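You operate a simulated robot arm through the tools that you are given. There is no shell and no other tool.

The job below is to be done with a simulated robot arm. You get a single attempt, and the scene is never put back.

## Task
Seat the four plywood blocks, each under the coil whose gauge reads lowest just then.
Fine: blue band first, then orange, purple, white; read the three gauges again before each block. Set down upright: plywood block with the blue band, plywood block with the orange band, plywood block with the purple band, plywood block with the white band.

It is judged by the outcome, as a careful person would: the job done as asked, and still so three seconds after it is handed in. It fails if anything else is knocked over, pushed out of place, dropped, spilled or broken.

## Robot
A 7-joint arm with a two-finger parallel gripper, fixed in place. Base frame: the origin is on the floor under the middle of its stand, x ahead of it, y to its left, z up. Units: mm, degrees, N and s.
It reaches about 966 mm from its shoulder. Its first joint turns from -166.0 to 166.0 degrees. Payload 3.43 kg.
The TCP is the grasp point between the finger pads, 30 mm short of the fingertips. In the tool frame z runs along the fingers and y along their closing line. The gripper opens to 94 mm. The fingers are 28 mm wide and 10 mm thick; the gripper's body (50 by 96 mm) begins 55 mm behind the TCP.
Orientation is that of the tool frame in the base frame, as a unit quaternion [w, x, y, z]. With the fingers straight down and closing along the base's y, the tool's x points along the base's -x, its y along +y and its z along -z.

## Interface
- The arm moves only by the tool move_arm. Its argument "deltas" is a list of rows, each a list of 7 numbers: the shift along the tool's x, y, z in mm, then the turn, a rotation vector about the tool's x, y, z in degrees, then the opening, from 0 (shut) to 1 (fully open). In form: [[x, y, z, ax, ay, az, jaw], ...]. A call has 1 to 20 rows; each row shifts and turns the commanded pose from where the row before left it, along the tool's axes as they then stand. Rows are played at 5 a second. More than 50 mm and 8.6 degrees between two rows, or a gripper value outside its range, and nothing of the call is played. A pose out of reach is approached as far as the arm can. The call stops where the force on the tool passes 40 N (or 10 N more than at its start, if that is more) or the arm is blocked; 0.2 s more then pass. The fingers move at their own pace (about 45 mm/s each) and stop on an object; they squeeze with about 31 N. The grip force told is the motor's: it shows also when the fingers shut on nothing. Time passes only in rows, and 0.2 s behind the last, so rows that do not move let the fingers close. It gives the time, the measured TCP pose, the force on the tool (base axes), the opening and the grip force at its end, in the units of the frame above (readings bear some noise), with the torque about the TCP (base axes, N m) and any sound that the robot's microphone picked up.
- Cameras (640 x 400 px; columns grow to the right, rows downward): "scene" is fixed at [50.8, -499.5, 1395]; the picture's right is [-0.08, -1.00, 0.00], its down [-0.64, 0.05, -0.77] and it looks along [0.77, -0.06, -0.64] (base axes); focal length 342 px, centre (320, 200). "wrist" rides on the gripper at [76, 14, -103] in the tool frame; the picture's right is [-0.18, 0.98, 0.00], its down [-0.75, -0.14, -0.64] and it looks along [-0.63, -0.12, 0.77] (tool axes); focal length 243 px, centre (320, 200). There is no depth. A picture from a camera that has moved, and an enlarged one, comes with that camera's place and axes in the base frame and with its lens.
- snapshot(camera): a new picture of that camera. It takes no simulated time.
- slide_trunk(by): slides the trunk up (or, below 0, down) by that many mm; the arm rides with it, the base frame stays. It gives what a move gives, with no picture.
- inspect(camera, box): a new picture of the part [left, top, right, bottom] of that camera's present view, enlarged. It takes no simulated time.
- hand_in(): hands the job in; it is judged then, once.

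Places have to be worked out from the pictures, the camera data and where the tool is seen. Open the gripper and draw the arm clear of the work before you hand the job in, unless the task says otherwise.

The tools are called as a command line: name --pt "numbers of a row" for each row, then --argument value for the rest, lists and objects as JSON in quotes. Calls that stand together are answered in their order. move_arm: Moves the arm, as the interface text tells. Its arguments: {"type":"object","properties":{"deltas":{"type":"array","items":{"type":"array","items":{"type":"number"}}}},"required":["deltas"]} The other tools are called the same way: slide_trunk (by) moves the trunk up or down; snapshot (camera) takes a picture; inspect (camera, box) takes an enlarged picture of a part of a camera's view; hand_in () hands the job in.

At the start:

```text
time_s: 0.0
ee_pos: [681.1, -144.4, 1056.6]
ee_rot: [0.0, 0.002, 1.0, 0.0]
contact_force: [-0.4, 0.9, 0.2]
wrist_torque: [0.0, 0.0, -0.02]
width: 94.0
grasp_force: 0.1
trunk travel left (down, up): [-225.0, 265.0]
```

scene: 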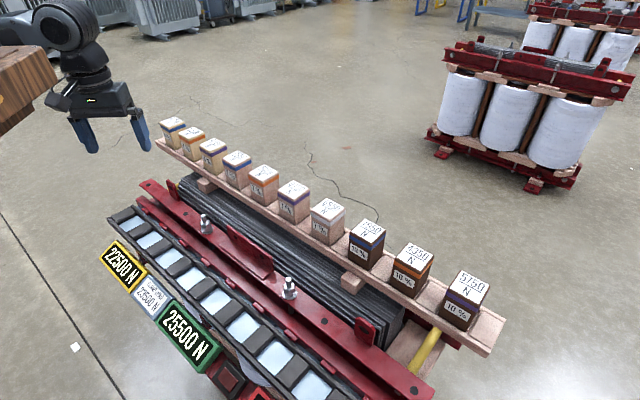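
wrist: 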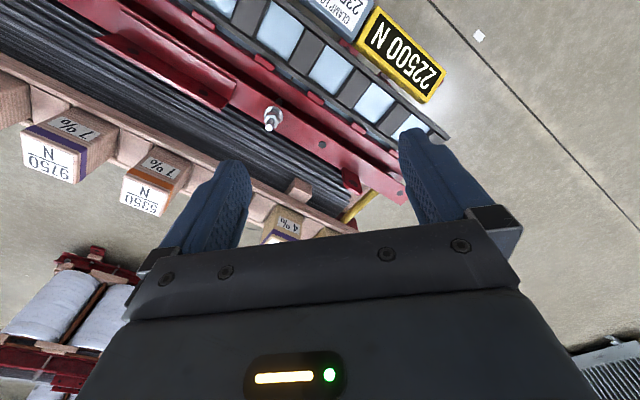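

I start by taking a closer look at the scene: a row of labelled blocks on a shelf, the transformer with gauges/plates, to understand the layout.

inspect --camera "scene" --box '[140, 100, 340, 260]'

inspect --camera "scene" --box '[320, 190, 520, 350]'

inspect --camera "scene" --box '[80, 200, 280, 400]'

inspect --camera "scene" --box '[200, 260, 440, 400]'

inspect --camera "wrist" --box '[160, 0, 480, 200]'

```text
2.50 times, centred on (240, 180) of scene
camera zoom: at [50.8, -499.5, 1395.0], right [-0.08, -1.0, 0.0], down [-0.64, 0.05, -0.77], along [0.77, -0.06, -0.64], focal length 855 px, centre (520, 250)
```

zoom: 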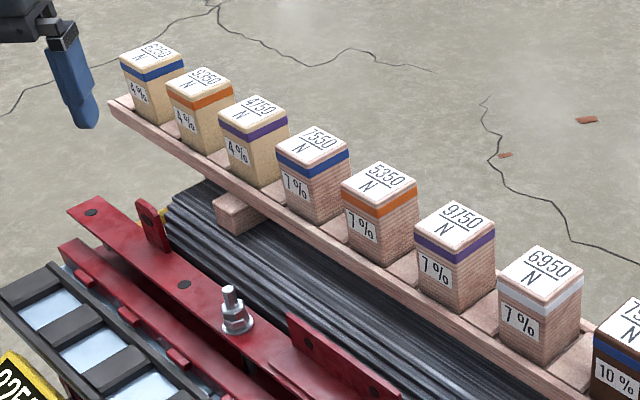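

```text
2.50 times, centred on (420, 270) of scene
camera zoom: at [50.8, -499.5, 1395.0], right [-0.08, -1.0, 0.0], down [-0.64, 0.05, -0.77], along [0.77, -0.06, -0.64], focal length 855 px, centre (70, 25)
```

zoom: 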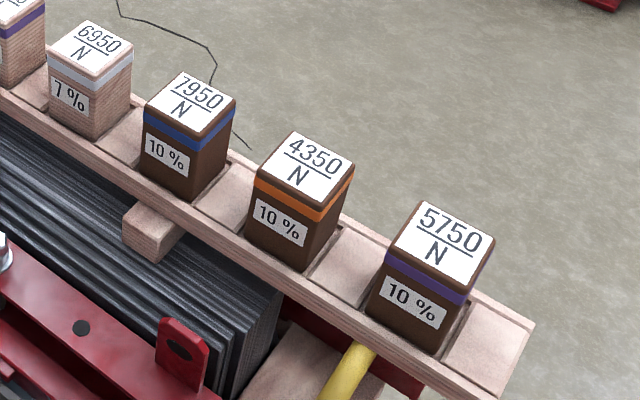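

```text
2.00 times, centred on (180, 300) of scene
camera zoom: at [50.8, -499.5, 1395.0], right [-0.08, -1.0, 0.0], down [-0.64, 0.05, -0.77], along [0.77, -0.06, -0.64], focal length 684 px, centre (600, 0)
```

zoom: 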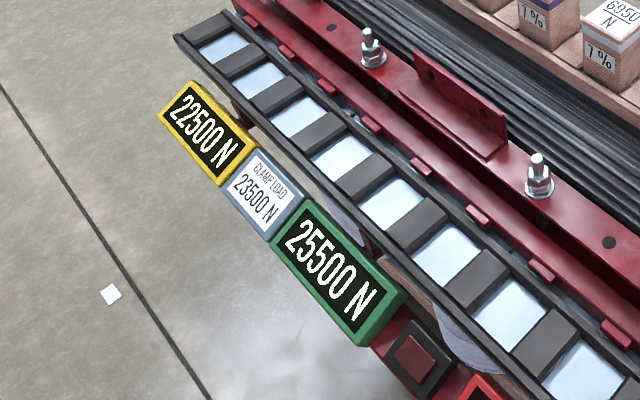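

```text
2.67 times, centred on (320, 330) of scene
camera zoom: at [50.8, -499.5, 1395.0], right [-0.08, -1.0, 0.0], down [-0.64, 0.05, -0.77], along [0.77, -0.06, -0.64], focal length 912 px, centre (320, -147)
```

zoom: 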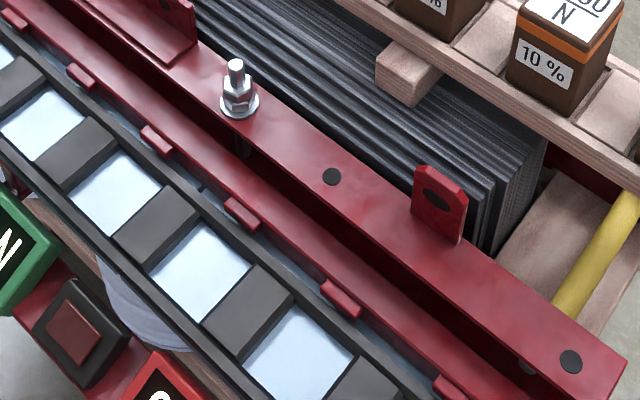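

```text
2.00 times, centred on (320, 100) of wrist
camera zoom: at [604.7, -127.5, 1159.0], right [0.19, 0.98, 0.0], down [0.75, -0.14, 0.64], along [0.63, -0.12, -0.77], focal length 485 px, centre (320, 400)
```

zoom: 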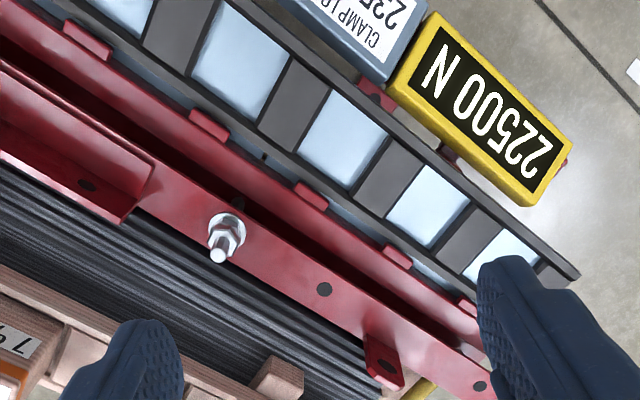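

The picture shows ten labelled blocks on a diagonal shelf and three gauge panels at the front. The transformer stands turned about -42° in the base frame, so I pull back, turn the gripper to face it, and look from closer.

move_arm --pt "43 -2 0 0 0 0 1" --pt "43 -2 0 0 0 0 1" --pt "43 -2 0 0 0 0 1" --pt "43 -2 0 0 0 0 1" --pt "42 -2 0 0 0 0 1" --pt "0 0 0 0 0 8.4 1" --pt "0 0 0 0 0 8.4 1" --pt "0 0 0 0 0 8.4 1" --pt "0 0 0 0 0 8.4 1" --pt "0 0 0 0 0 8.4 1" --pt "0 0 0 0 0 0 1"

snapshot --camera "wrist"

snapshot --camera "scene"

```text
time_s: 2.4
ee_pos: [484.5, -166.9, 1071.2]
ee_rot: [0.0, 0.36, 0.933, 0.0]
contact_force: [-0.1, -0.2, -0.4]
wrist_torque: [-0.01, 0.0, -0.03]
width: 94.2
grasp_force: 0.1
out of reach, approached as far as the arm can: row 5
trunk travel left (down, up): [-225.0, 265.0]
```

```text
taken
camera wrist: at [437.6, -105.2, 1173.6], right [0.8, 0.6, 0.0], down [0.46, -0.61, 0.64], along [0.39, -0.51, -0.77], focal length 243 px, centre (320, 200)
```

wrist: 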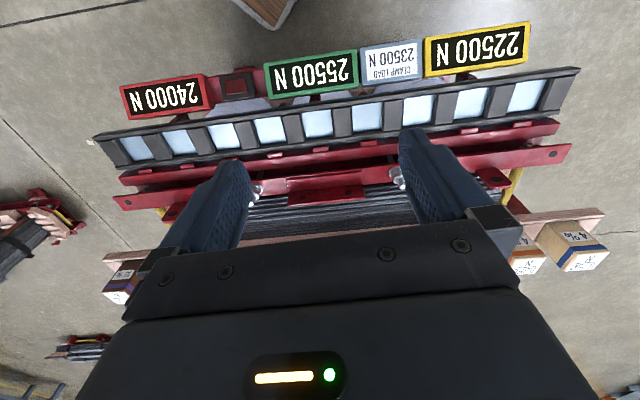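

```text
taken
```

scene: 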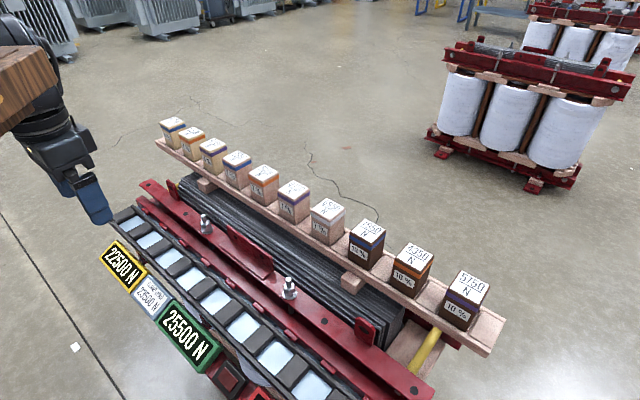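

The three gauges read yellow 22500, green 25500, red 24000, and a plate says "CLAMP LOAD 23500 N". I enlarge to see the pockets and the plate.

inspect --camera "wrist" --box '[80, 40, 340, 200]'

inspect --camera "wrist" --box '[330, 10, 610, 200]'

inspect --camera "wrist" --box '[200, 0, 340, 90]'

```text
2.46 times, centred on (210, 120) of wrist
camera zoom: at [437.6, -105.2, 1173.6], right [0.8, 0.6, 0.0], down [0.46, -0.61, 0.64], along [0.39, -0.51, -0.77], focal length 597 px, centre (591, 397)
```

zoom: 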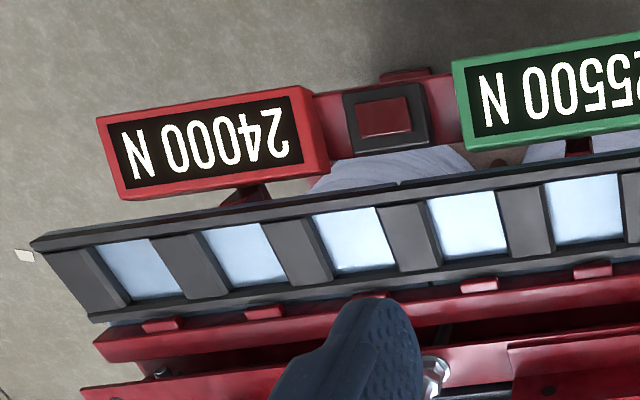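

```text
2.11 times, centred on (470, 105) of wrist
camera zoom: at [437.6, -105.2, 1173.6], right [0.8, 0.6, 0.0], down [0.46, -0.61, 0.64], along [0.39, -0.51, -0.77], focal length 511 px, centre (4, 400)
```

zoom: 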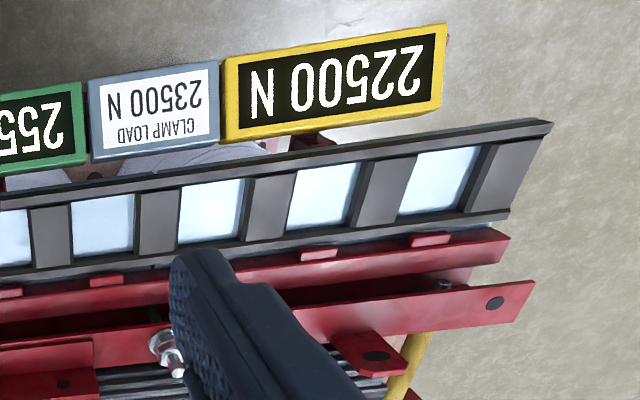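

```text
4.44 times, centred on (270, 45) of wrist
camera zoom: at [437.6, -105.2, 1173.6], right [0.8, 0.6, 0.0], down [0.46, -0.61, 0.64], along [0.39, -0.51, -0.77], focal length 1078 px, centre (542, 889)
```

zoom: 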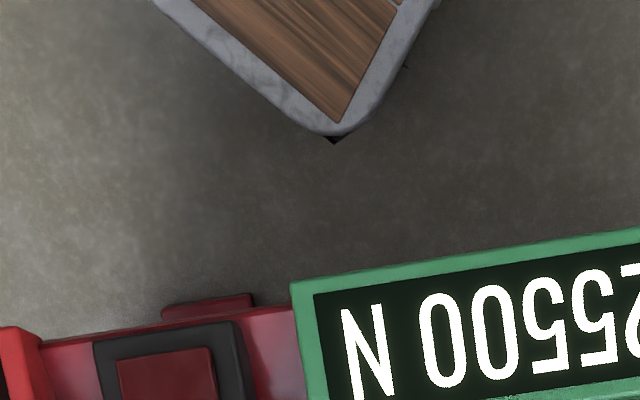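

The nine light-blue pockets in the front rail seem to group three per gauge. I inspect the wooden item near the arm in the scene view and the blocks' textures before moving lower.

inspect --camera "scene" --box '[0, 0, 140, 240]'

inspect --camera "scene" --box '[150, 105, 260, 205]'

inspect --camera "scene" --box '[215, 140, 355, 260]'

inspect --camera "scene" --box '[330, 200, 510, 360]'

```text
1.67 times, centred on (70, 120) of scene
camera zoom: at [50.8, -499.5, 1395.0], right [-0.08, -1.0, 0.0], down [-0.64, 0.05, -0.77], along [0.77, -0.06, -0.64], focal length 570 px, centre (737, 333)
```

zoom: 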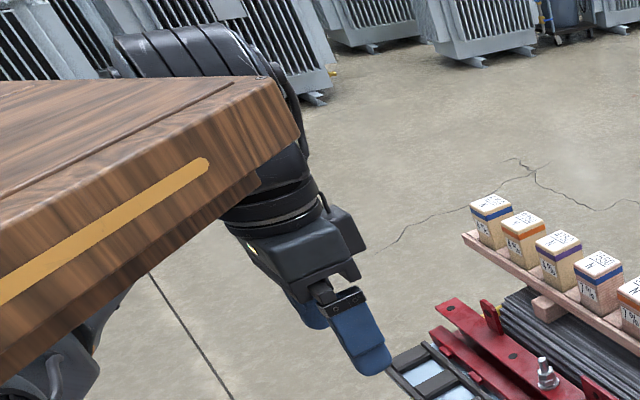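

```text
4.00 times, centred on (205, 155) of scene
camera zoom: at [50.8, -499.5, 1395.0], right [-0.08, -1.0, 0.0], down [-0.64, 0.05, -0.77], along [0.77, -0.06, -0.64], focal length 1368 px, centre (780, 380)
```

zoom: 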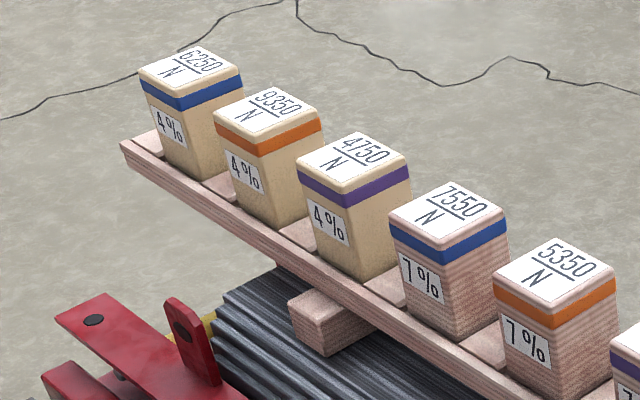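

```text
3.33 times, centred on (285, 200) of scene
camera zoom: at [50.8, -499.5, 1395.0], right [-0.08, -1.0, 0.0], down [-0.64, 0.05, -0.77], along [0.77, -0.06, -0.64], focal length 1140 px, centre (437, 200)
```

zoom: 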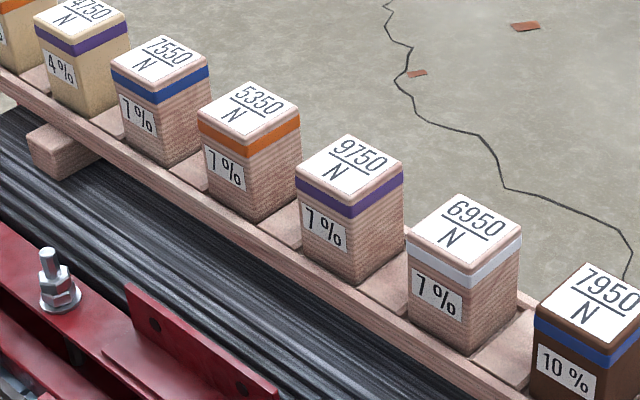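

```text
2.50 times, centred on (420, 280) of scene
camera zoom: at [50.8, -499.5, 1395.0], right [-0.08, -1.0, 0.0], down [-0.64, 0.05, -0.77], along [0.77, -0.06, -0.64], focal length 855 px, centre (70, 0)
```

zoom: 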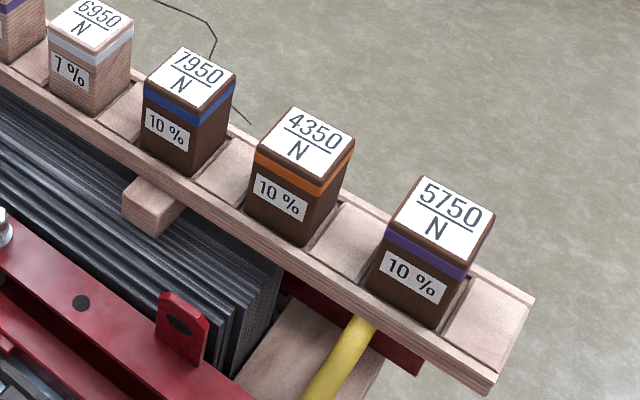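

The 7 % blocks show ply layers and are the only set with four bands including white, so these (blue 7550, orange 5350, purple 9750, white 6950) look to be the plywood blocks. Next I lower the trunk and tilt the wrist to see the front face and coils.

slide_trunk --by -150

snapshot --camera "wrist"

snapshot --camera "scene"

```text
time_s: 4.2
ee_pos: [483.2, -167.6, 920.0]
ee_rot: [0.001, 0.359, 0.933, 0.0]
contact_force: [-0.6, -0.7, 0.4]
wrist_torque: [0.0, 0.02, 0.03]
width: 94.0
grasp_force: 0.2
trunk travel left (down, up): [-75.0, 415.0]
```

```text
taken
camera wrist: at [437.4, -105.4, 1023.6], right [0.8, 0.6, 0.0], down [0.46, -0.61, 0.64], along [0.39, -0.51, -0.77], focal length 243 px, centre (320, 200)
```

wrist: 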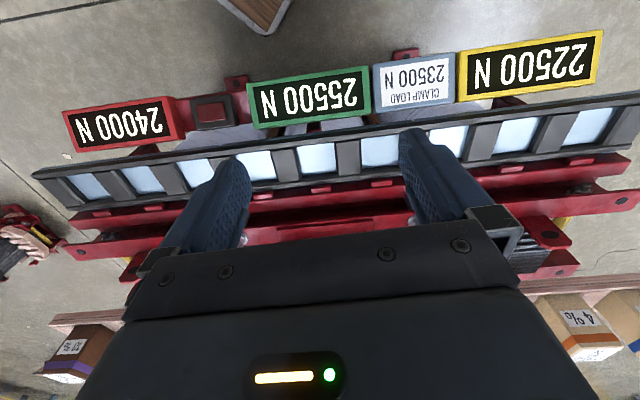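

```text
taken
```

scene: 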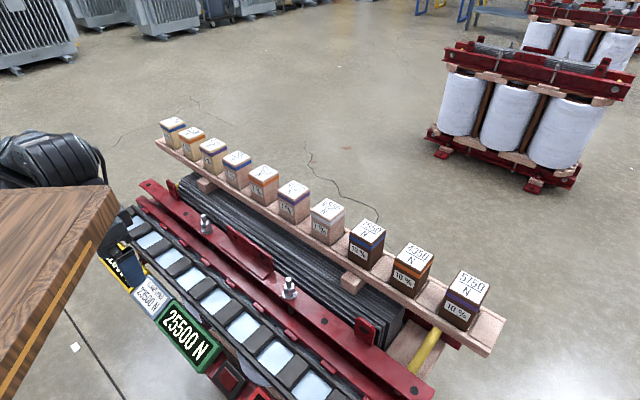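

The two wrist views 150 mm apart in height let me triangulate: the rail runs along base direction (0.71, 0.71), about x=190,y=-583 to x=876,y=97 at z≈679. I now tilt the wrist to look at the front of the transformer.

move_arm --pt "0 0 0 0 -8 0 1" --pt "0 0 0 0 -8 0 1" --pt "0 0 0 0 -8 0 1" --pt "0 0 0 0 -8 0 1" --pt "0 0 0 0 0 0 1"

snapshot --camera "wrist"

```text
time_s: 5.3
ee_pos: [542.5, -221.8, 987.3]
ee_rot: [0.257, 0.346, 0.897, -0.099]
contact_force: [0.1, -0.8, -0.7]
wrist_torque: [0.01, 0.03, -0.01]
width: 94.1
grasp_force: 0.1
out of reach, approached as far as the arm can: row 1, 2, 3, 4
trunk travel left (down, up): [-75.0, 415.0]
```

```text
taken
camera wrist: at [464.0, -131.7, 1034.5], right [0.78, 0.62, 0.1], down [0.13, -0.31, 0.94], along [0.62, -0.72, -0.32], focal length 243 px, centre (320, 200)
```

wrist: 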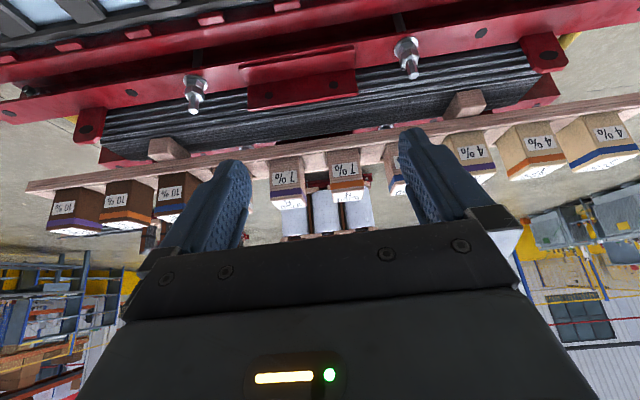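

The arm cannot fold close enough for that view. I undo the tilt and check the pose, then look from a lower, sideways position.

move_arm --pt "0 0 0 0 8 0 1" --pt "0 0 0 0 8 0 1" --pt "0 0 0 0 8 0 1" --pt "0 0 0 0 8 0 1" --pt "0 0 0 0 0 0 1"

```text
time_s: 6.5
ee_pos: [542.4, -221.6, 986.5]
ee_rot: [-0.001, 0.36, 0.933, 0.0]
contact_force: [0.4, -0.2, 0.8]
wrist_torque: [0.03, -0.03, 0.01]
width: 94.1
grasp_force: 0.0
trunk travel left (down, up): [-75.0, 415.0]
```

The pose is upright again at (542, -222, 986). I move sideways along the transformer toward its right end and then turn the wrist so the camera looks along the front face.

move_arm --pt "0 -48 0 0 0 0 1" --pt "0 -48 0 0 0 0 1" --pt "0 -48 0 0 0 0 1" --pt "0 -48 0 0 0 0 1" --pt "0 -48 0 0 0 0 1" --pt "0 -48 0 0 0 0 1" --pt "0 -48 0 0 0 0 1" --pt "0 -48 0 0 0 0 1" --pt "0 -48 0 0 0 0 1" --pt "0 -48 0 0 0 0 1" --pt "0 0 0 0 0 -8 1" --pt "0 0 0 0 0 -8 1" --pt "0 0 0 0 0 -8 1" --pt "0 0 0 0 0 -8 1" --pt "0 0 0 0 0 -8 1" --pt "0 0 0 0 0 -8 1" --pt "0 0 0 0 0 -8 1" --pt "0 0 0 0 0 -8 1" --pt "0 0 0 0 0 0 1"

snapshot --camera "wrist"

snapshot --camera "scene"

```text
time_s: 10.6
ee_pos: [218.7, -577.4, 987.0]
ee_rot: [0.0, -0.19, 0.982, -0.001]
contact_force: [0.3, 0.5, 0.3]
wrist_torque: [-0.01, -0.02, -0.03]
width: 94.0
grasp_force: 0.1
trunk travel left (down, up): [-75.0, 415.0]
```

```text
taken
camera wrist: at [143.0, -592.2, 1090.2], right [-0.2, 0.98, 0.0], down [0.75, 0.15, 0.64], along [0.63, 0.13, -0.77], focal length 243 px, centre (320, 200)
```

wrist: 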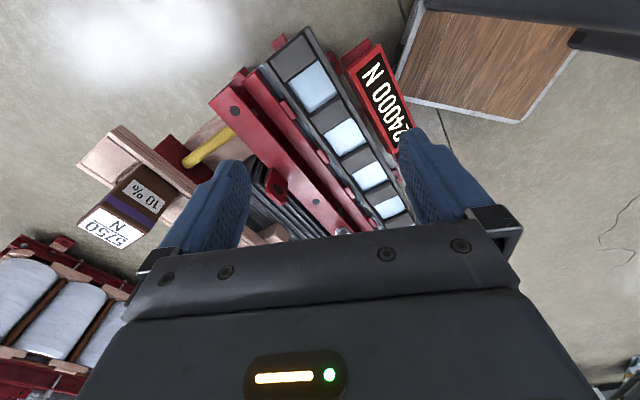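

```text
taken
```

scene: 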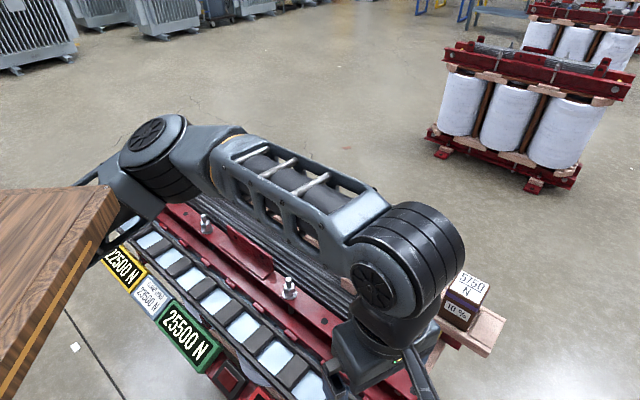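

The view shows open pockets with light-blue floors and the red 24000 gauge at this end. I go lower past the rail's end and turn more along the rail to see the coils beneath.

move_arm --pt "39.5 7.8 25 0 0 0 1" --pt "39.5 7.8 25 0 0 0 1" --pt "39.5 7.8 25 0 0 0 1" --pt "0 0 20 0 0 -8.5 1" --pt "0 0 20 0 0 -8.5 1" --pt "0 0 0 0 -8 0 1" --pt "0 0 0 0 -8 0 1" --pt "0 0 0 0 -8 0 1" --pt "0 0 0 0 0 0 1"

snapshot --camera "wrist"

snapshot --camera "scene"

```text
time_s: 12.6
ee_pos: [98.6, -600.4, 871.7]
ee_rot: [0.198, -0.325, 0.922, 0.07]
contact_force: [0.1, -0.6, -0.2]
wrist_torque: [-0.01, -0.03, -0.03]
width: 94.0
grasp_force: 0.0
trunk travel left (down, up): [-75.0, 415.0]
```

```text
taken
camera wrist: at [5.2, -658.2, 935.2], right [-0.48, 0.87, 0.08], down [0.42, 0.16, 0.89], along [0.77, 0.46, -0.44], focal length 243 px, centre (320, 200)
```

wrist: 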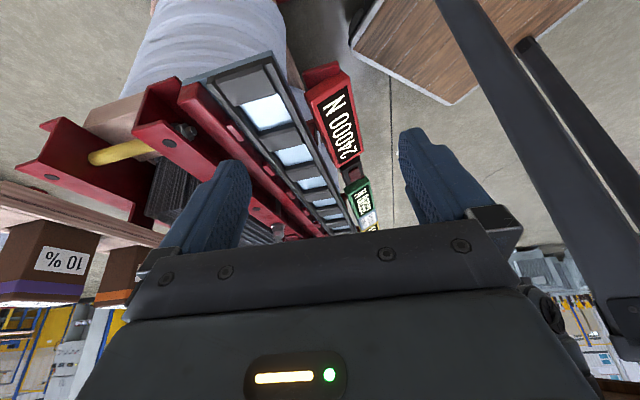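

```text
taken
```

scene: 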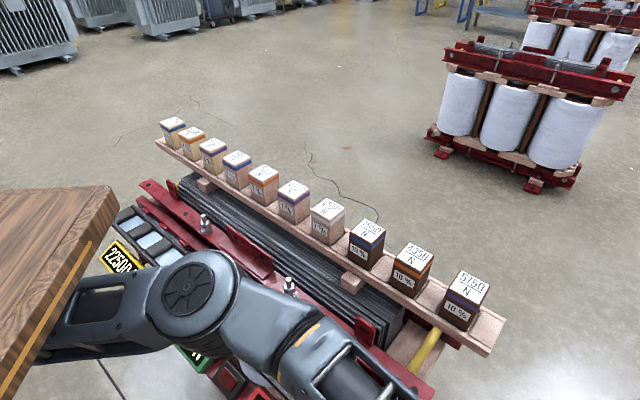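

The coils are grey-white cylinders below the pocket rail. I enlarge this view to check how coils, pockets and gauges relate.

inspect --camera "wrist" --box '[100, 0, 420, 240]'

inspect --camera "wrist" --box '[220, 50, 400, 240]'

```text
1.67 times, centred on (260, 120) of wrist
camera zoom: at [5.2, -658.2, 935.2], right [-0.48, 0.87, 0.08], down [0.42, 0.16, 0.89], along [0.77, 0.46, -0.44], focal length 404 px, centre (420, 333)
```

zoom: 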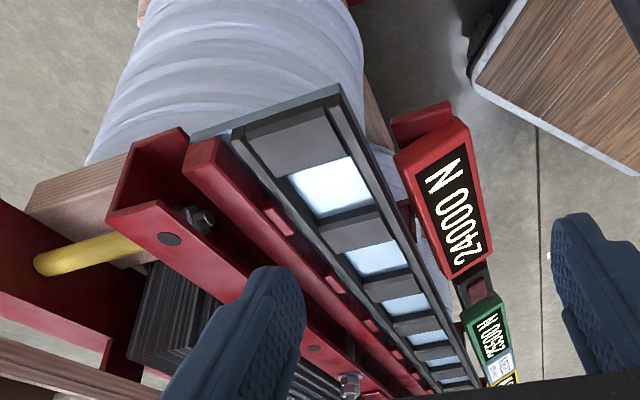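

```text
2.11 times, centred on (310, 145) of wrist
camera zoom: at [5.2, -658.2, 935.2], right [-0.48, 0.87, 0.08], down [0.42, 0.16, 0.89], along [0.77, 0.46, -0.44], focal length 511 px, centre (341, 316)
```

zoom: 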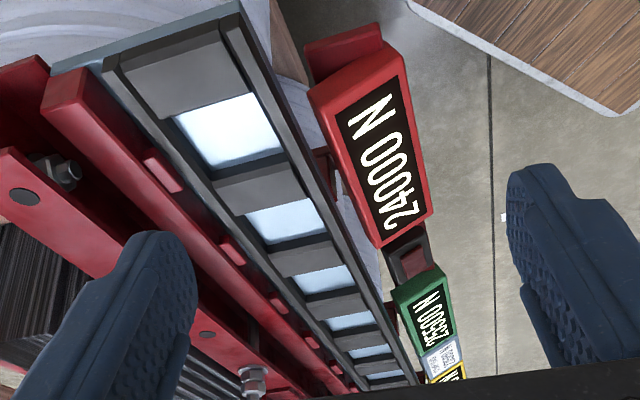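

Pockets sit on a pale plate over the coils, three per gauge, with small red tabs. To be sure there's no other seat at the coils' lower end, I untilt and look further down.

move_arm --pt "0 0 0 0 8 0 1" --pt "0 0 0 0 8 0 1" --pt "0 0 0 0 8 0 1" --pt "0 0 0 0 8 0 1" --pt "0 0 0 0 0 0 1"

snapshot --camera "wrist"

```text
time_s: 13.8
ee_pos: [100.5, -599.0, 871.9]
ee_rot: [-0.066, -0.332, 0.941, -0.024]
contact_force: [-0.9, -0.8, -0.1]
wrist_torque: [-0.01, -0.03, -0.02]
width: 93.9
grasp_force: 0.1
trunk travel left (down, up): [-75.0, 415.0]
```

```text
taken
camera wrist: at [44.1, -626.2, 985.6], right [-0.47, 0.88, -0.03], down [0.74, 0.41, 0.53], along [0.48, 0.23, -0.85], focal length 243 px, centre (320, 200)
```

wrist: 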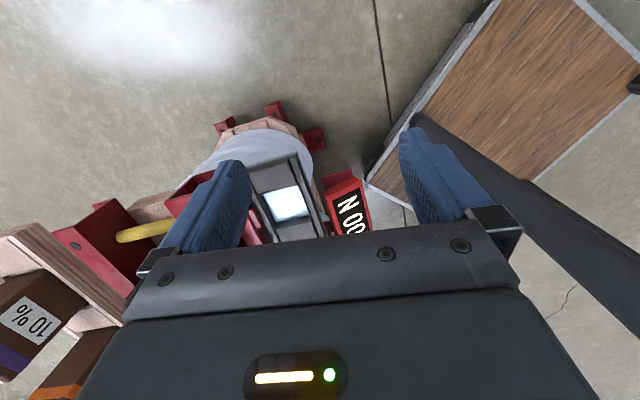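

The coil bottoms rest on timber at the floor with no seats there, so the nine pockets of the rail (three per coil/gauge) are where the blocks go. I level the tool, raise the trunk, and turn back to 45° to go look at the blue-banded plywood block.

move_arm --pt "0 0 0 0 -8 0 1" --pt "0 0 0 0 0 0 1"

slide_trunk --by 150

move_arm --pt "0 0 0 0 0 8.4 1" --pt "0 0 0 0 0 8.4 1" --pt "0 0 0 0 0 8.4 1" --pt "0 0 0 0 0 8.4 1" --pt "0 0 0 0 0 8.4 1" --pt "0 0 0 0 0 8.4 1" --pt "0 0 0 0 0 8.4 1" --pt "0 0 0 0 0 8.4 1" --pt "0 0 0 0 0 8.4 1" --pt "0 0 0 0 0 8.4 1" --pt "0 0 0 0 0 0 1"

```text
time_s: 14.3
ee_pos: [100.9, -598.7, 872.8]
ee_rot: [0.001, -0.332, 0.943, 0.0]
contact_force: [-0.1, 0.7, -0.6]
wrist_torque: [0.01, 0.01, -0.04]
width: 93.8
grasp_force: 0.0
trunk travel left (down, up): [-75.0, 415.0]
```

```text
time_s: 16.1
ee_pos: [99.5, -599.2, 1021.7]
ee_rot: [0.001, -0.333, 0.943, 0.001]
contact_force: [0.3, -0.1, -0.2]
wrist_torque: [0.02, -0.01, 0.03]
width: 94.0
grasp_force: 0.1
trunk travel left (down, up): [-225.0, 265.0]
```

```text
time_s: 18.5
ee_pos: [99.6, -599.4, 1023.0]
ee_rot: [0.0, 0.384, 0.923, 0.0]
contact_force: [0.0, 0.2, -0.4]
wrist_torque: [0.0, -0.01, 0.02]
width: 93.8
grasp_force: 0.0
trunk travel left (down, up): [-225.0, 265.0]
```

Orientation is now 45°, with tool y along the rail. I travel along the rail at z≈1023 (well above everything below) and then forward toward the blue plywood block.

move_arm --pt "0 46 0 0 0 0 1" --pt "0 46 0 0 0 0 1" --pt "0 46 0 0 0 0 1" --pt "0 46 0 0 0 0 1" --pt "0 46 0 0 0 0 1" --pt "0 46 0 0 0 0 1" --pt "0 46 0 0 0 0 1" --pt "0 46 0 0 0 0 1" --pt "0 46 0 0 0 0 1" --pt "-20 42 0 0 0 0 1" --pt "-20 42 0 0 0 0 1" --pt "-20 42 0 0 0 0 1" --pt "-20 42 0 0 0 0 1" --pt "-20 42 0 0 0 0 1" --pt "-20 42 0 0 0 0 1" --pt "-20 34 0 0 0 0 1" --pt "0 0 0 0 0 0 1"

snapshot --camera "wrist"

snapshot --camera "scene"

```text
time_s: 22.1
ee_pos: [696.0, -207.6, 1022.5]
ee_rot: [0.001, 0.384, 0.923, 0.0]
contact_force: [-0.1, 0.0, 0.0]
wrist_torque: [0.02, 0.0, -0.01]
width: 94.0
grasp_force: 0.0
trunk travel left (down, up): [-225.0, 265.0]
```

```text
taken
camera wrist: at [652.3, -143.5, 1124.9], right [0.83, 0.56, 0.0], down [0.43, -0.63, 0.64], along [0.36, -0.53, -0.77], focal length 243 px, centre (320, 200)
```

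wrist: 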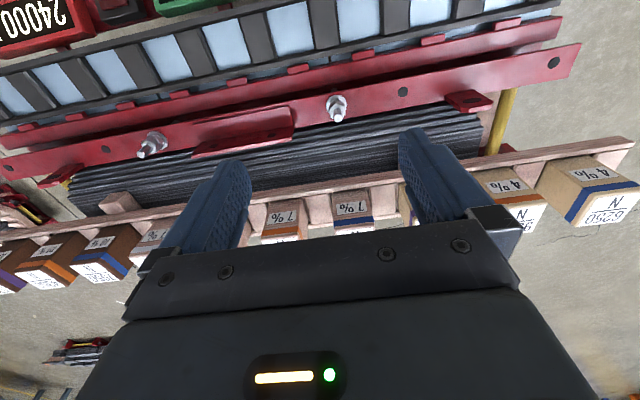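

```text
taken
```

scene: 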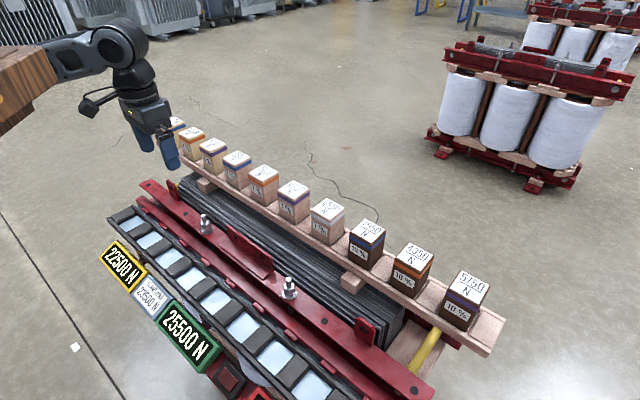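

The blue plywood block (7 %) is visible between the fingers. I enlarge that part to fix its edges precisely.

inspect --camera "wrist" --box '[240, 160, 420, 250]'

inspect --camera "scene" --box '[200, 130, 280, 210]'

```text
3.56 times, centred on (330, 205) of wrist
camera zoom: at [652.3, -143.5, 1124.9], right [0.83, 0.56, 0.0], down [0.43, -0.63, 0.64], along [0.36, -0.53, -0.77], focal length 863 px, centre (284, 182)
```

zoom: 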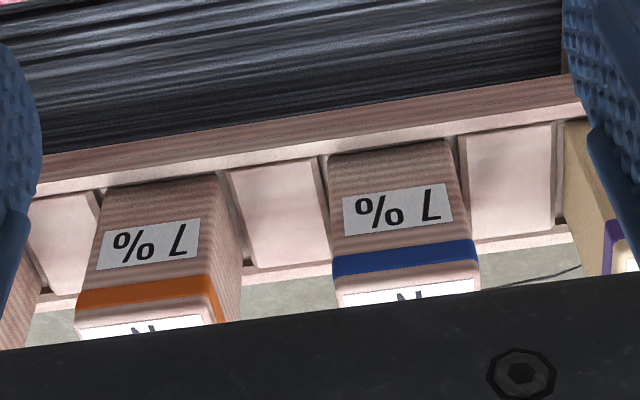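

```text
5.00 times, centred on (240, 170) of scene
camera zoom: at [50.8, -499.5, 1395.0], right [-0.08, -1.0, 0.0], down [-0.64, 0.05, -0.77], along [0.77, -0.06, -0.64], focal length 1710 px, centre (720, 350)
```

zoom: 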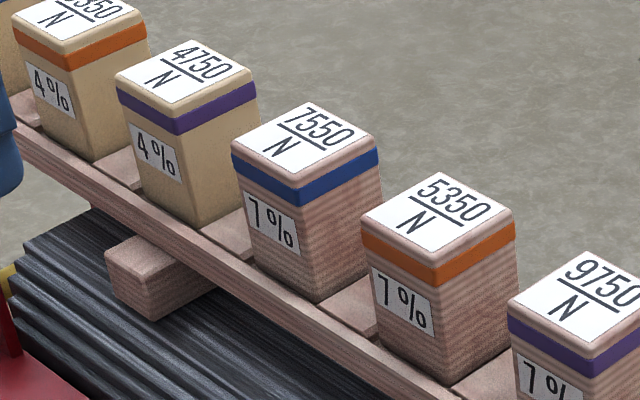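

The two cameras together put the blue plywood block's front-top corners at about f=812 mm (along (0.707,-0.707)), l=335–390 (along (0.707,0.707)), top z≈890, width ≈55, height ≈88. Its centre is near (850, -338). I move above it at the present height.

move_arm --pt "-40 3.4 0 0 0 0 1" --pt "-40 3.4 0 0 0 0 1" --pt "-40 3.4 0 0 0 0 1" --pt "-40 3.4 0 0 0 0 1" --pt "-41 3.4 0 0 0 0 1" --pt "0 0 0 0 0 0 1"

snapshot --camera "wrist"

snapshot --camera "scene"

```text
time_s: 23.5
ee_pos: [850.0, -337.5, 1022.1]
ee_rot: [0.0, 0.385, 0.923, 0.0]
contact_force: [-0.1, -0.1, -0.4]
wrist_torque: [0.04, 0.03, 0.01]
width: 93.8
grasp_force: 0.0
trunk travel left (down, up): [-225.0, 265.0]
```

```text
taken
camera wrist: at [806.8, -273.1, 1125.9], right [0.83, 0.56, 0.0], down [0.43, -0.63, 0.64], along [0.36, -0.53, -0.77], focal length 243 px, centre (320, 200)
```

wrist: 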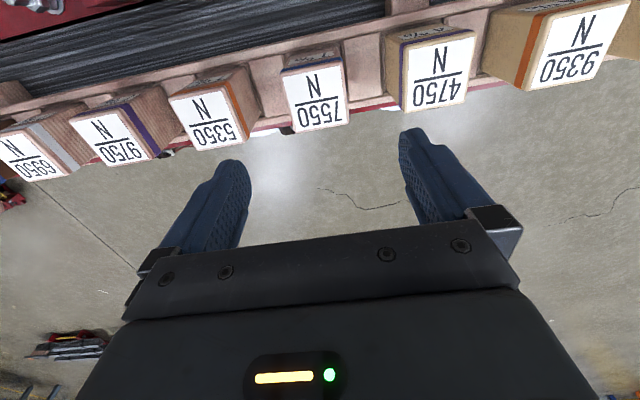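

```text
taken
```

scene: 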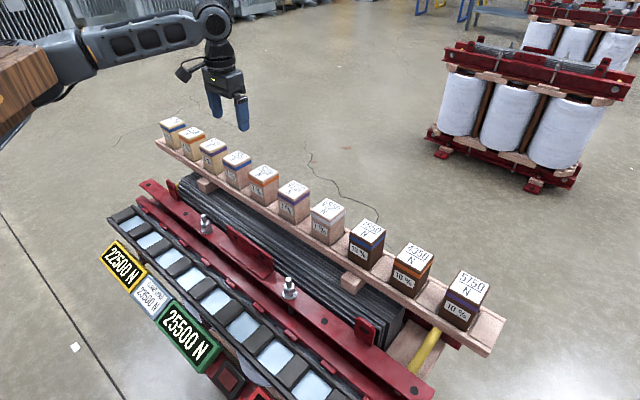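

The arm reaches above the block. I enlarge the wrist view of the blue block's top to check its centre relative to the tool.

inspect --camera "wrist" --box '[230, 30, 410, 142]'

```text
3.56 times, centred on (320, 86) of wrist
camera zoom: at [806.8, -273.1, 1125.9], right [0.83, 0.56, 0.0], down [0.43, -0.63, 0.64], along [0.36, -0.53, -0.77], focal length 863 px, centre (320, 605)
```

zoom: 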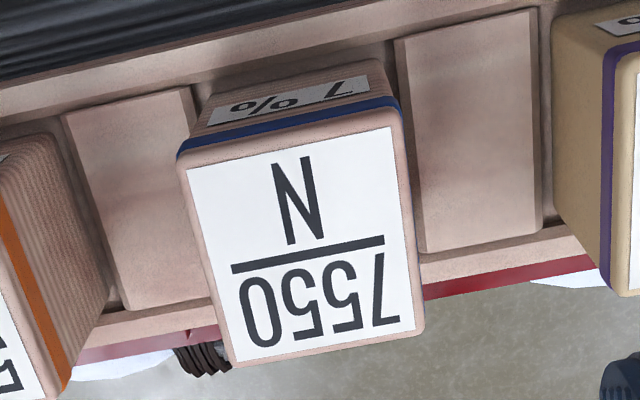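

The block's top is square, about 55 mm, top z≈889, centre about 4 mm nearer and 1 mm to the right of the tool axis. I correct that and descend to about 27 mm below its top with the jaw open.

move_arm --pt "3.8 -1.3 30 0 0 0 1" --pt "0 0 40 0 0 0 1" --pt "0 0 40 0 0 0 1" --pt "0 0 30 0 0 0 1" --pt "0 0 20 0 0 0 1" --pt "0 0 0 0 0 0 1"

snapshot --camera "wrist"

snapshot --camera "scene"

```text
time_s: 24.9
ee_pos: [845.8, -334.9, 862.4]
ee_rot: [0.0, 0.384, 0.923, -0.001]
contact_force: [-1.0, -0.2, -0.5]
wrist_torque: [0.01, -0.02, 0.01]
width: 94.1
grasp_force: 0.1
trunk travel left (down, up): [-225.0, 265.0]
```

```text
taken
camera wrist: at [802.2, -271.0, 964.4], right [0.83, 0.56, 0.0], down [0.43, -0.63, 0.64], along [0.36, -0.53, -0.77], focal length 243 px, centre (320, 200)
```

wrist: 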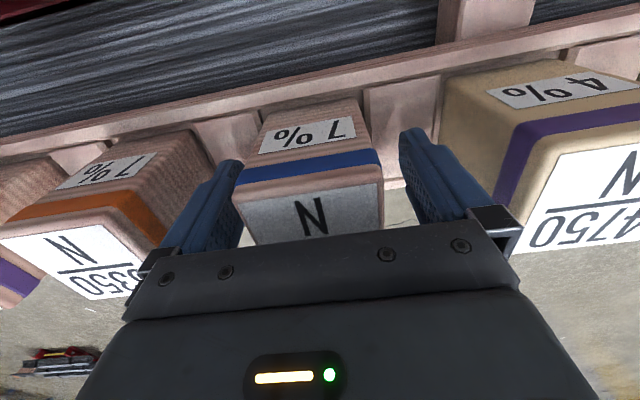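

```text
taken
```

scene: 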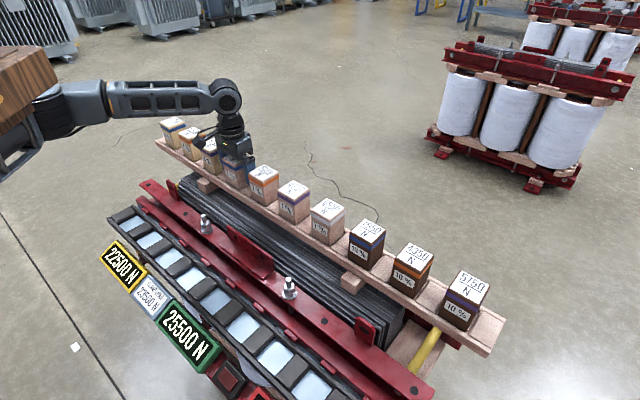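

The block's corners project exactly where a centred block should be (236,185)/(381,168). I close the jaw on it.

move_arm --pt "0 0 0 0 0 0 0.4" --pt "0 0 0 0 0 0 0.2" --pt "0 0 0 0 0 0 0.2" --pt "0 0 0 0 0 0 0.2" --pt "0 0 0 0 0 0 0.2"

```text
time_s: 26.1
ee_pos: [846.2, -335.4, 861.6]
ee_rot: [0.0, 0.384, 0.923, 0.0]
contact_force: [-0.6, -0.1, 0.2]
wrist_torque: [0.02, -0.02, -0.01]
width: 60.2
grasp_force: 31.5
trunk travel left (down, up): [-225.0, 265.0]
```

Gripped at 60.2 mm width with 31.5 N. I lift the block straight up about 120 mm and check.

move_arm --pt "0 0 -10 0 0 0 0.2" --pt "0 0 -30 0 0 0 0.2" --pt "0 0 -40 0 0 0 0.2" --pt "0 0 -40 0 0 0 0.2" --pt "0 0 0 0 0 0 0.2"

snapshot --camera "wrist"

snapshot --camera "scene"

```text
time_s: 27.3
ee_pos: [846.3, -335.2, 981.0]
ee_rot: [0.0, 0.384, 0.923, 0.0]
contact_force: [0.3, -0.2, -2.1]
wrist_torque: [0.03, 0.02, -0.04]
width: 60.2
grasp_force: 31.5
trunk travel left (down, up): [-225.0, 265.0]
```

```text
taken
camera wrist: at [803.7, -271.8, 1084.6], right [0.83, 0.56, 0.0], down [0.43, -0.63, 0.64], along [0.36, -0.53, -0.77], focal length 243 px, centre (320, 200)
```

wrist: 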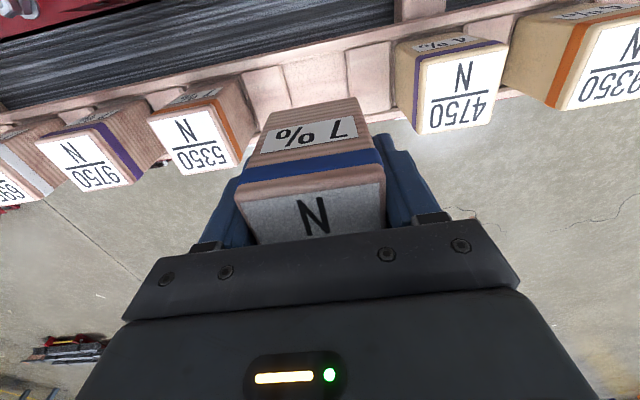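

```text
taken
```

scene: 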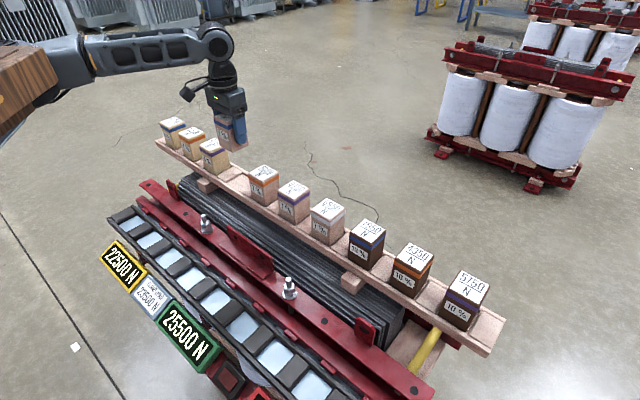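

The block is held upright and clear of the shelf. I carry it back toward the robot, in front of the rail near the yellow gauge, to re-read all gauges and measure the pockets.

move_arm --pt "44 0 0 0 0 0 0.2" --pt "42 15 0 0 0 0 0.2" --pt "42 20 0 0 0 0 0.2" --pt "42 22 0 0 0 0 0.2" --pt "42 22 0 0 0 0 0.2" --pt "42 22 0 0 0 0 0.2" --pt "42 22 0 0 0 0 0.2" --pt "42 22 0 0 0 0 0.2" --pt "0 0 0 0 0 0 0.2"

snapshot --camera "wrist"

snapshot --camera "scene"

```text
time_s: 28.8
ee_pos: [711.5, -173.9, 985.7]
ee_rot: [0.001, 0.483, 0.876, 0.006]
contact_force: [0.0, 1.4, -2.1]
wrist_torque: [-0.01, -0.01, 0.01]
width: 60.0
grasp_force: 30.6
trunk travel left (down, up): [-225.0, 265.0]
stopped in row 7: the arm was blocked; the commanded pose is now the measured one
```

```text
taken
camera wrist: at [681.7, -102.7, 1088.1], right [0.93, 0.37, 0.01], down [0.28, -0.72, 0.64], along [0.24, -0.59, -0.77], focal length 243 px, centre (320, 200)
```

wrist: 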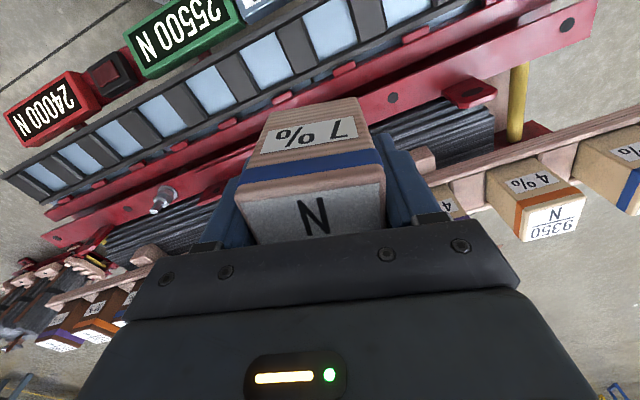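

```text
taken
```

scene: 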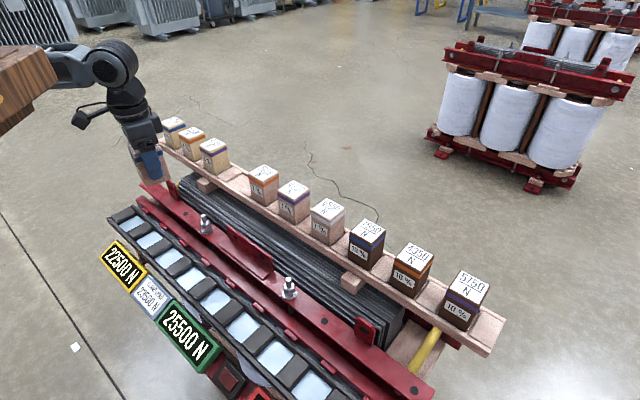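

The arm reports being blocked: the tool turned about 13° and stopped at (711, -174, 986), with the block still held and nothing touched according to the force reading. I inspect the arm in the scene picture before trying a small corrective move.

inspect --camera "scene" --box '[0, 0, 240, 240]'

inspect --camera "wrist" --box '[0, 0, 330, 220]'

```text
1.67 times, centred on (120, 120) of scene
camera zoom: at [50.8, -499.5, 1395.0], right [-0.08, -1.0, 0.0], down [-0.64, 0.05, -0.77], along [0.77, -0.06, -0.64], focal length 570 px, centre (653, 333)
```

zoom: 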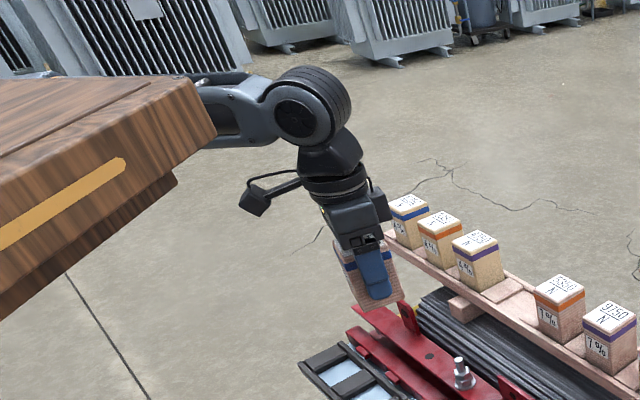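

```text
1.82 times, centred on (165, 110) of wrist
camera zoom: at [681.7, -102.7, 1088.1], right [0.93, 0.37, 0.01], down [0.28, -0.72, 0.64], along [0.24, -0.59, -0.77], focal length 441 px, centre (602, 364)
```

zoom: 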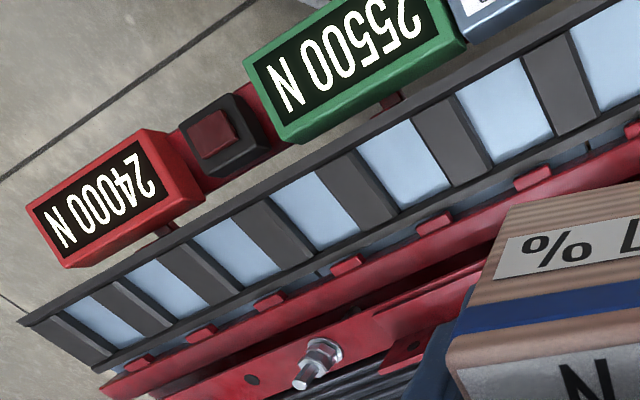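

Red still reads 24000 and green 25500. I try a gentle recovery: turn the tool back toward 45° while going slightly outward, to see which motion is blocked.

move_arm --pt "-10 0 0 0 0 -4 0.2" --pt "-10 0 0 0 0 -4 0.2" --pt "-10 0 0 0 0 -4 0.2" --pt "0 0 0 0 0 0 0.2"

snapshot --camera "scene"

```text
time_s: 29.8
ee_pos: [728.9, -197.3, 983.2]
ee_rot: [0.001, 0.387, 0.922, 0.003]
contact_force: [-0.2, 0.2, -1.2]
wrist_torque: [-0.01, -0.01, 0.0]
width: 60.2
grasp_force: 30.7
trunk travel left (down, up): [-225.0, 265.0]
```

```text
taken
```

scene: 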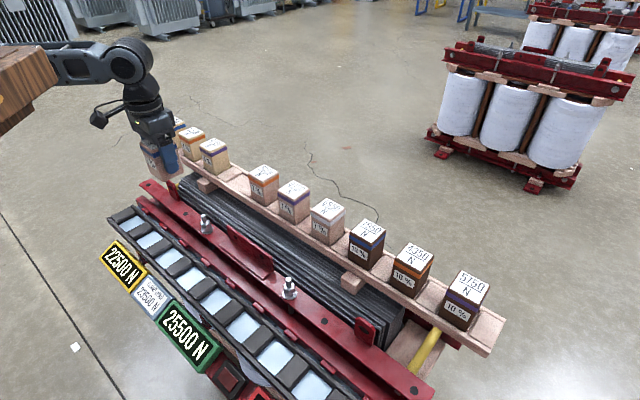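

The turn recovered fine, pose is (729, -197, 983) at 45°. The likely obstacle is the arm's elbow against its own body, so I rise to about z=1060 (the starting height was free) and go toward the yellow pockets in small steps.

move_arm --pt "0 0 -25 0 0 0 0.2" --pt "0 0 -25 0 0 0 0.2" --pt "0 0 -25 0 0 0 0.2" --pt "0 20 0 0 0 0 0.2" --pt "0 20 0 0 0 0 0.2" --pt "0 20 0 0 0 0 0.2" --pt "0 20 0 0 0 0 0.2" --pt "0 20 0 0 0 0 0.2" --pt "0 20 0 0 0 0 0.2" --pt "0 0 0 0 0 0 0.2"

snapshot --camera "scene"

snapshot --camera "wrist"

```text
time_s: 32.0
ee_pos: [810.4, -131.9, 1061.6]
ee_rot: [0.001, 0.404, 0.915, 0.005]
contact_force: [-0.9, -0.5, -2.4]
wrist_torque: [0.01, 0.02, 0.0]
width: 59.9
grasp_force: 30.8
trunk travel left (down, up): [-225.0, 265.0]
```

```text
taken
```

scene: 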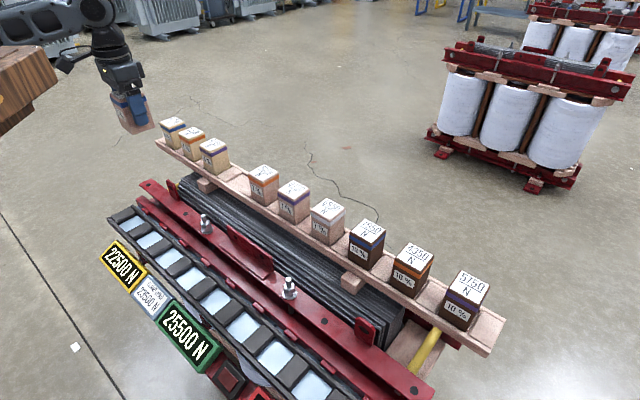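

```text
taken
camera wrist: at [769.6, -65.2, 1164.2], right [0.85, 0.53, 0.01], down [0.4, -0.66, 0.64], along [0.34, -0.54, -0.77], focal length 243 px, centre (320, 200)
```

wrist: 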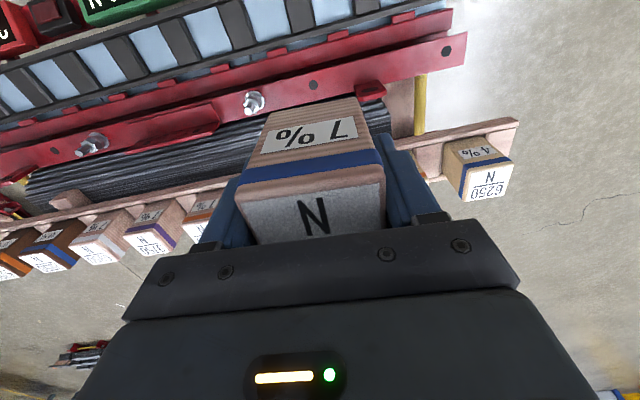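

The arm is about 20 mm short of the commanded point and yaw is 2.4° off, so I check with still rows whether it is lagging or pressing against something.

move_arm --pt "0 0 0 0 0 0 0.2" --pt "0 0 0 0 0 0 0.2"

inspect --camera "scene" --box '[0, 0, 180, 160]'

```text
time_s: 32.6
ee_pos: [811.4, -131.9, 1060.6]
ee_rot: [0.001, 0.403, 0.915, 0.004]
contact_force: [0.1, 0.5, -2.5]
wrist_torque: [-0.02, -0.03, 0.0]
width: 60.1
grasp_force: 31.2
trunk travel left (down, up): [-225.0, 265.0]
```

```text
2.50 times, centred on (90, 80) of scene
camera zoom: at [50.8, -499.5, 1395.0], right [-0.08, -1.0, 0.0], down [-0.64, 0.05, -0.77], along [0.77, -0.06, -0.64], focal length 855 px, centre (895, 500)
```

zoom: 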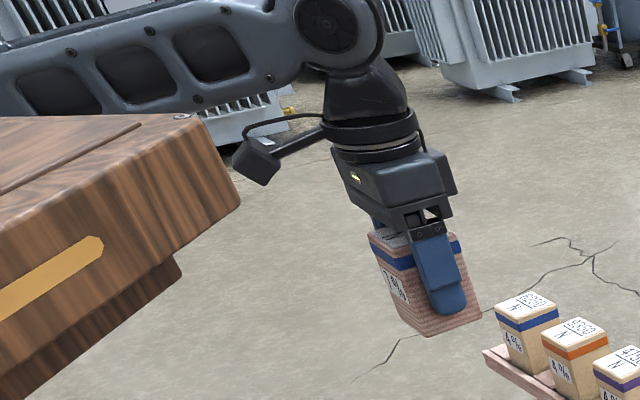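

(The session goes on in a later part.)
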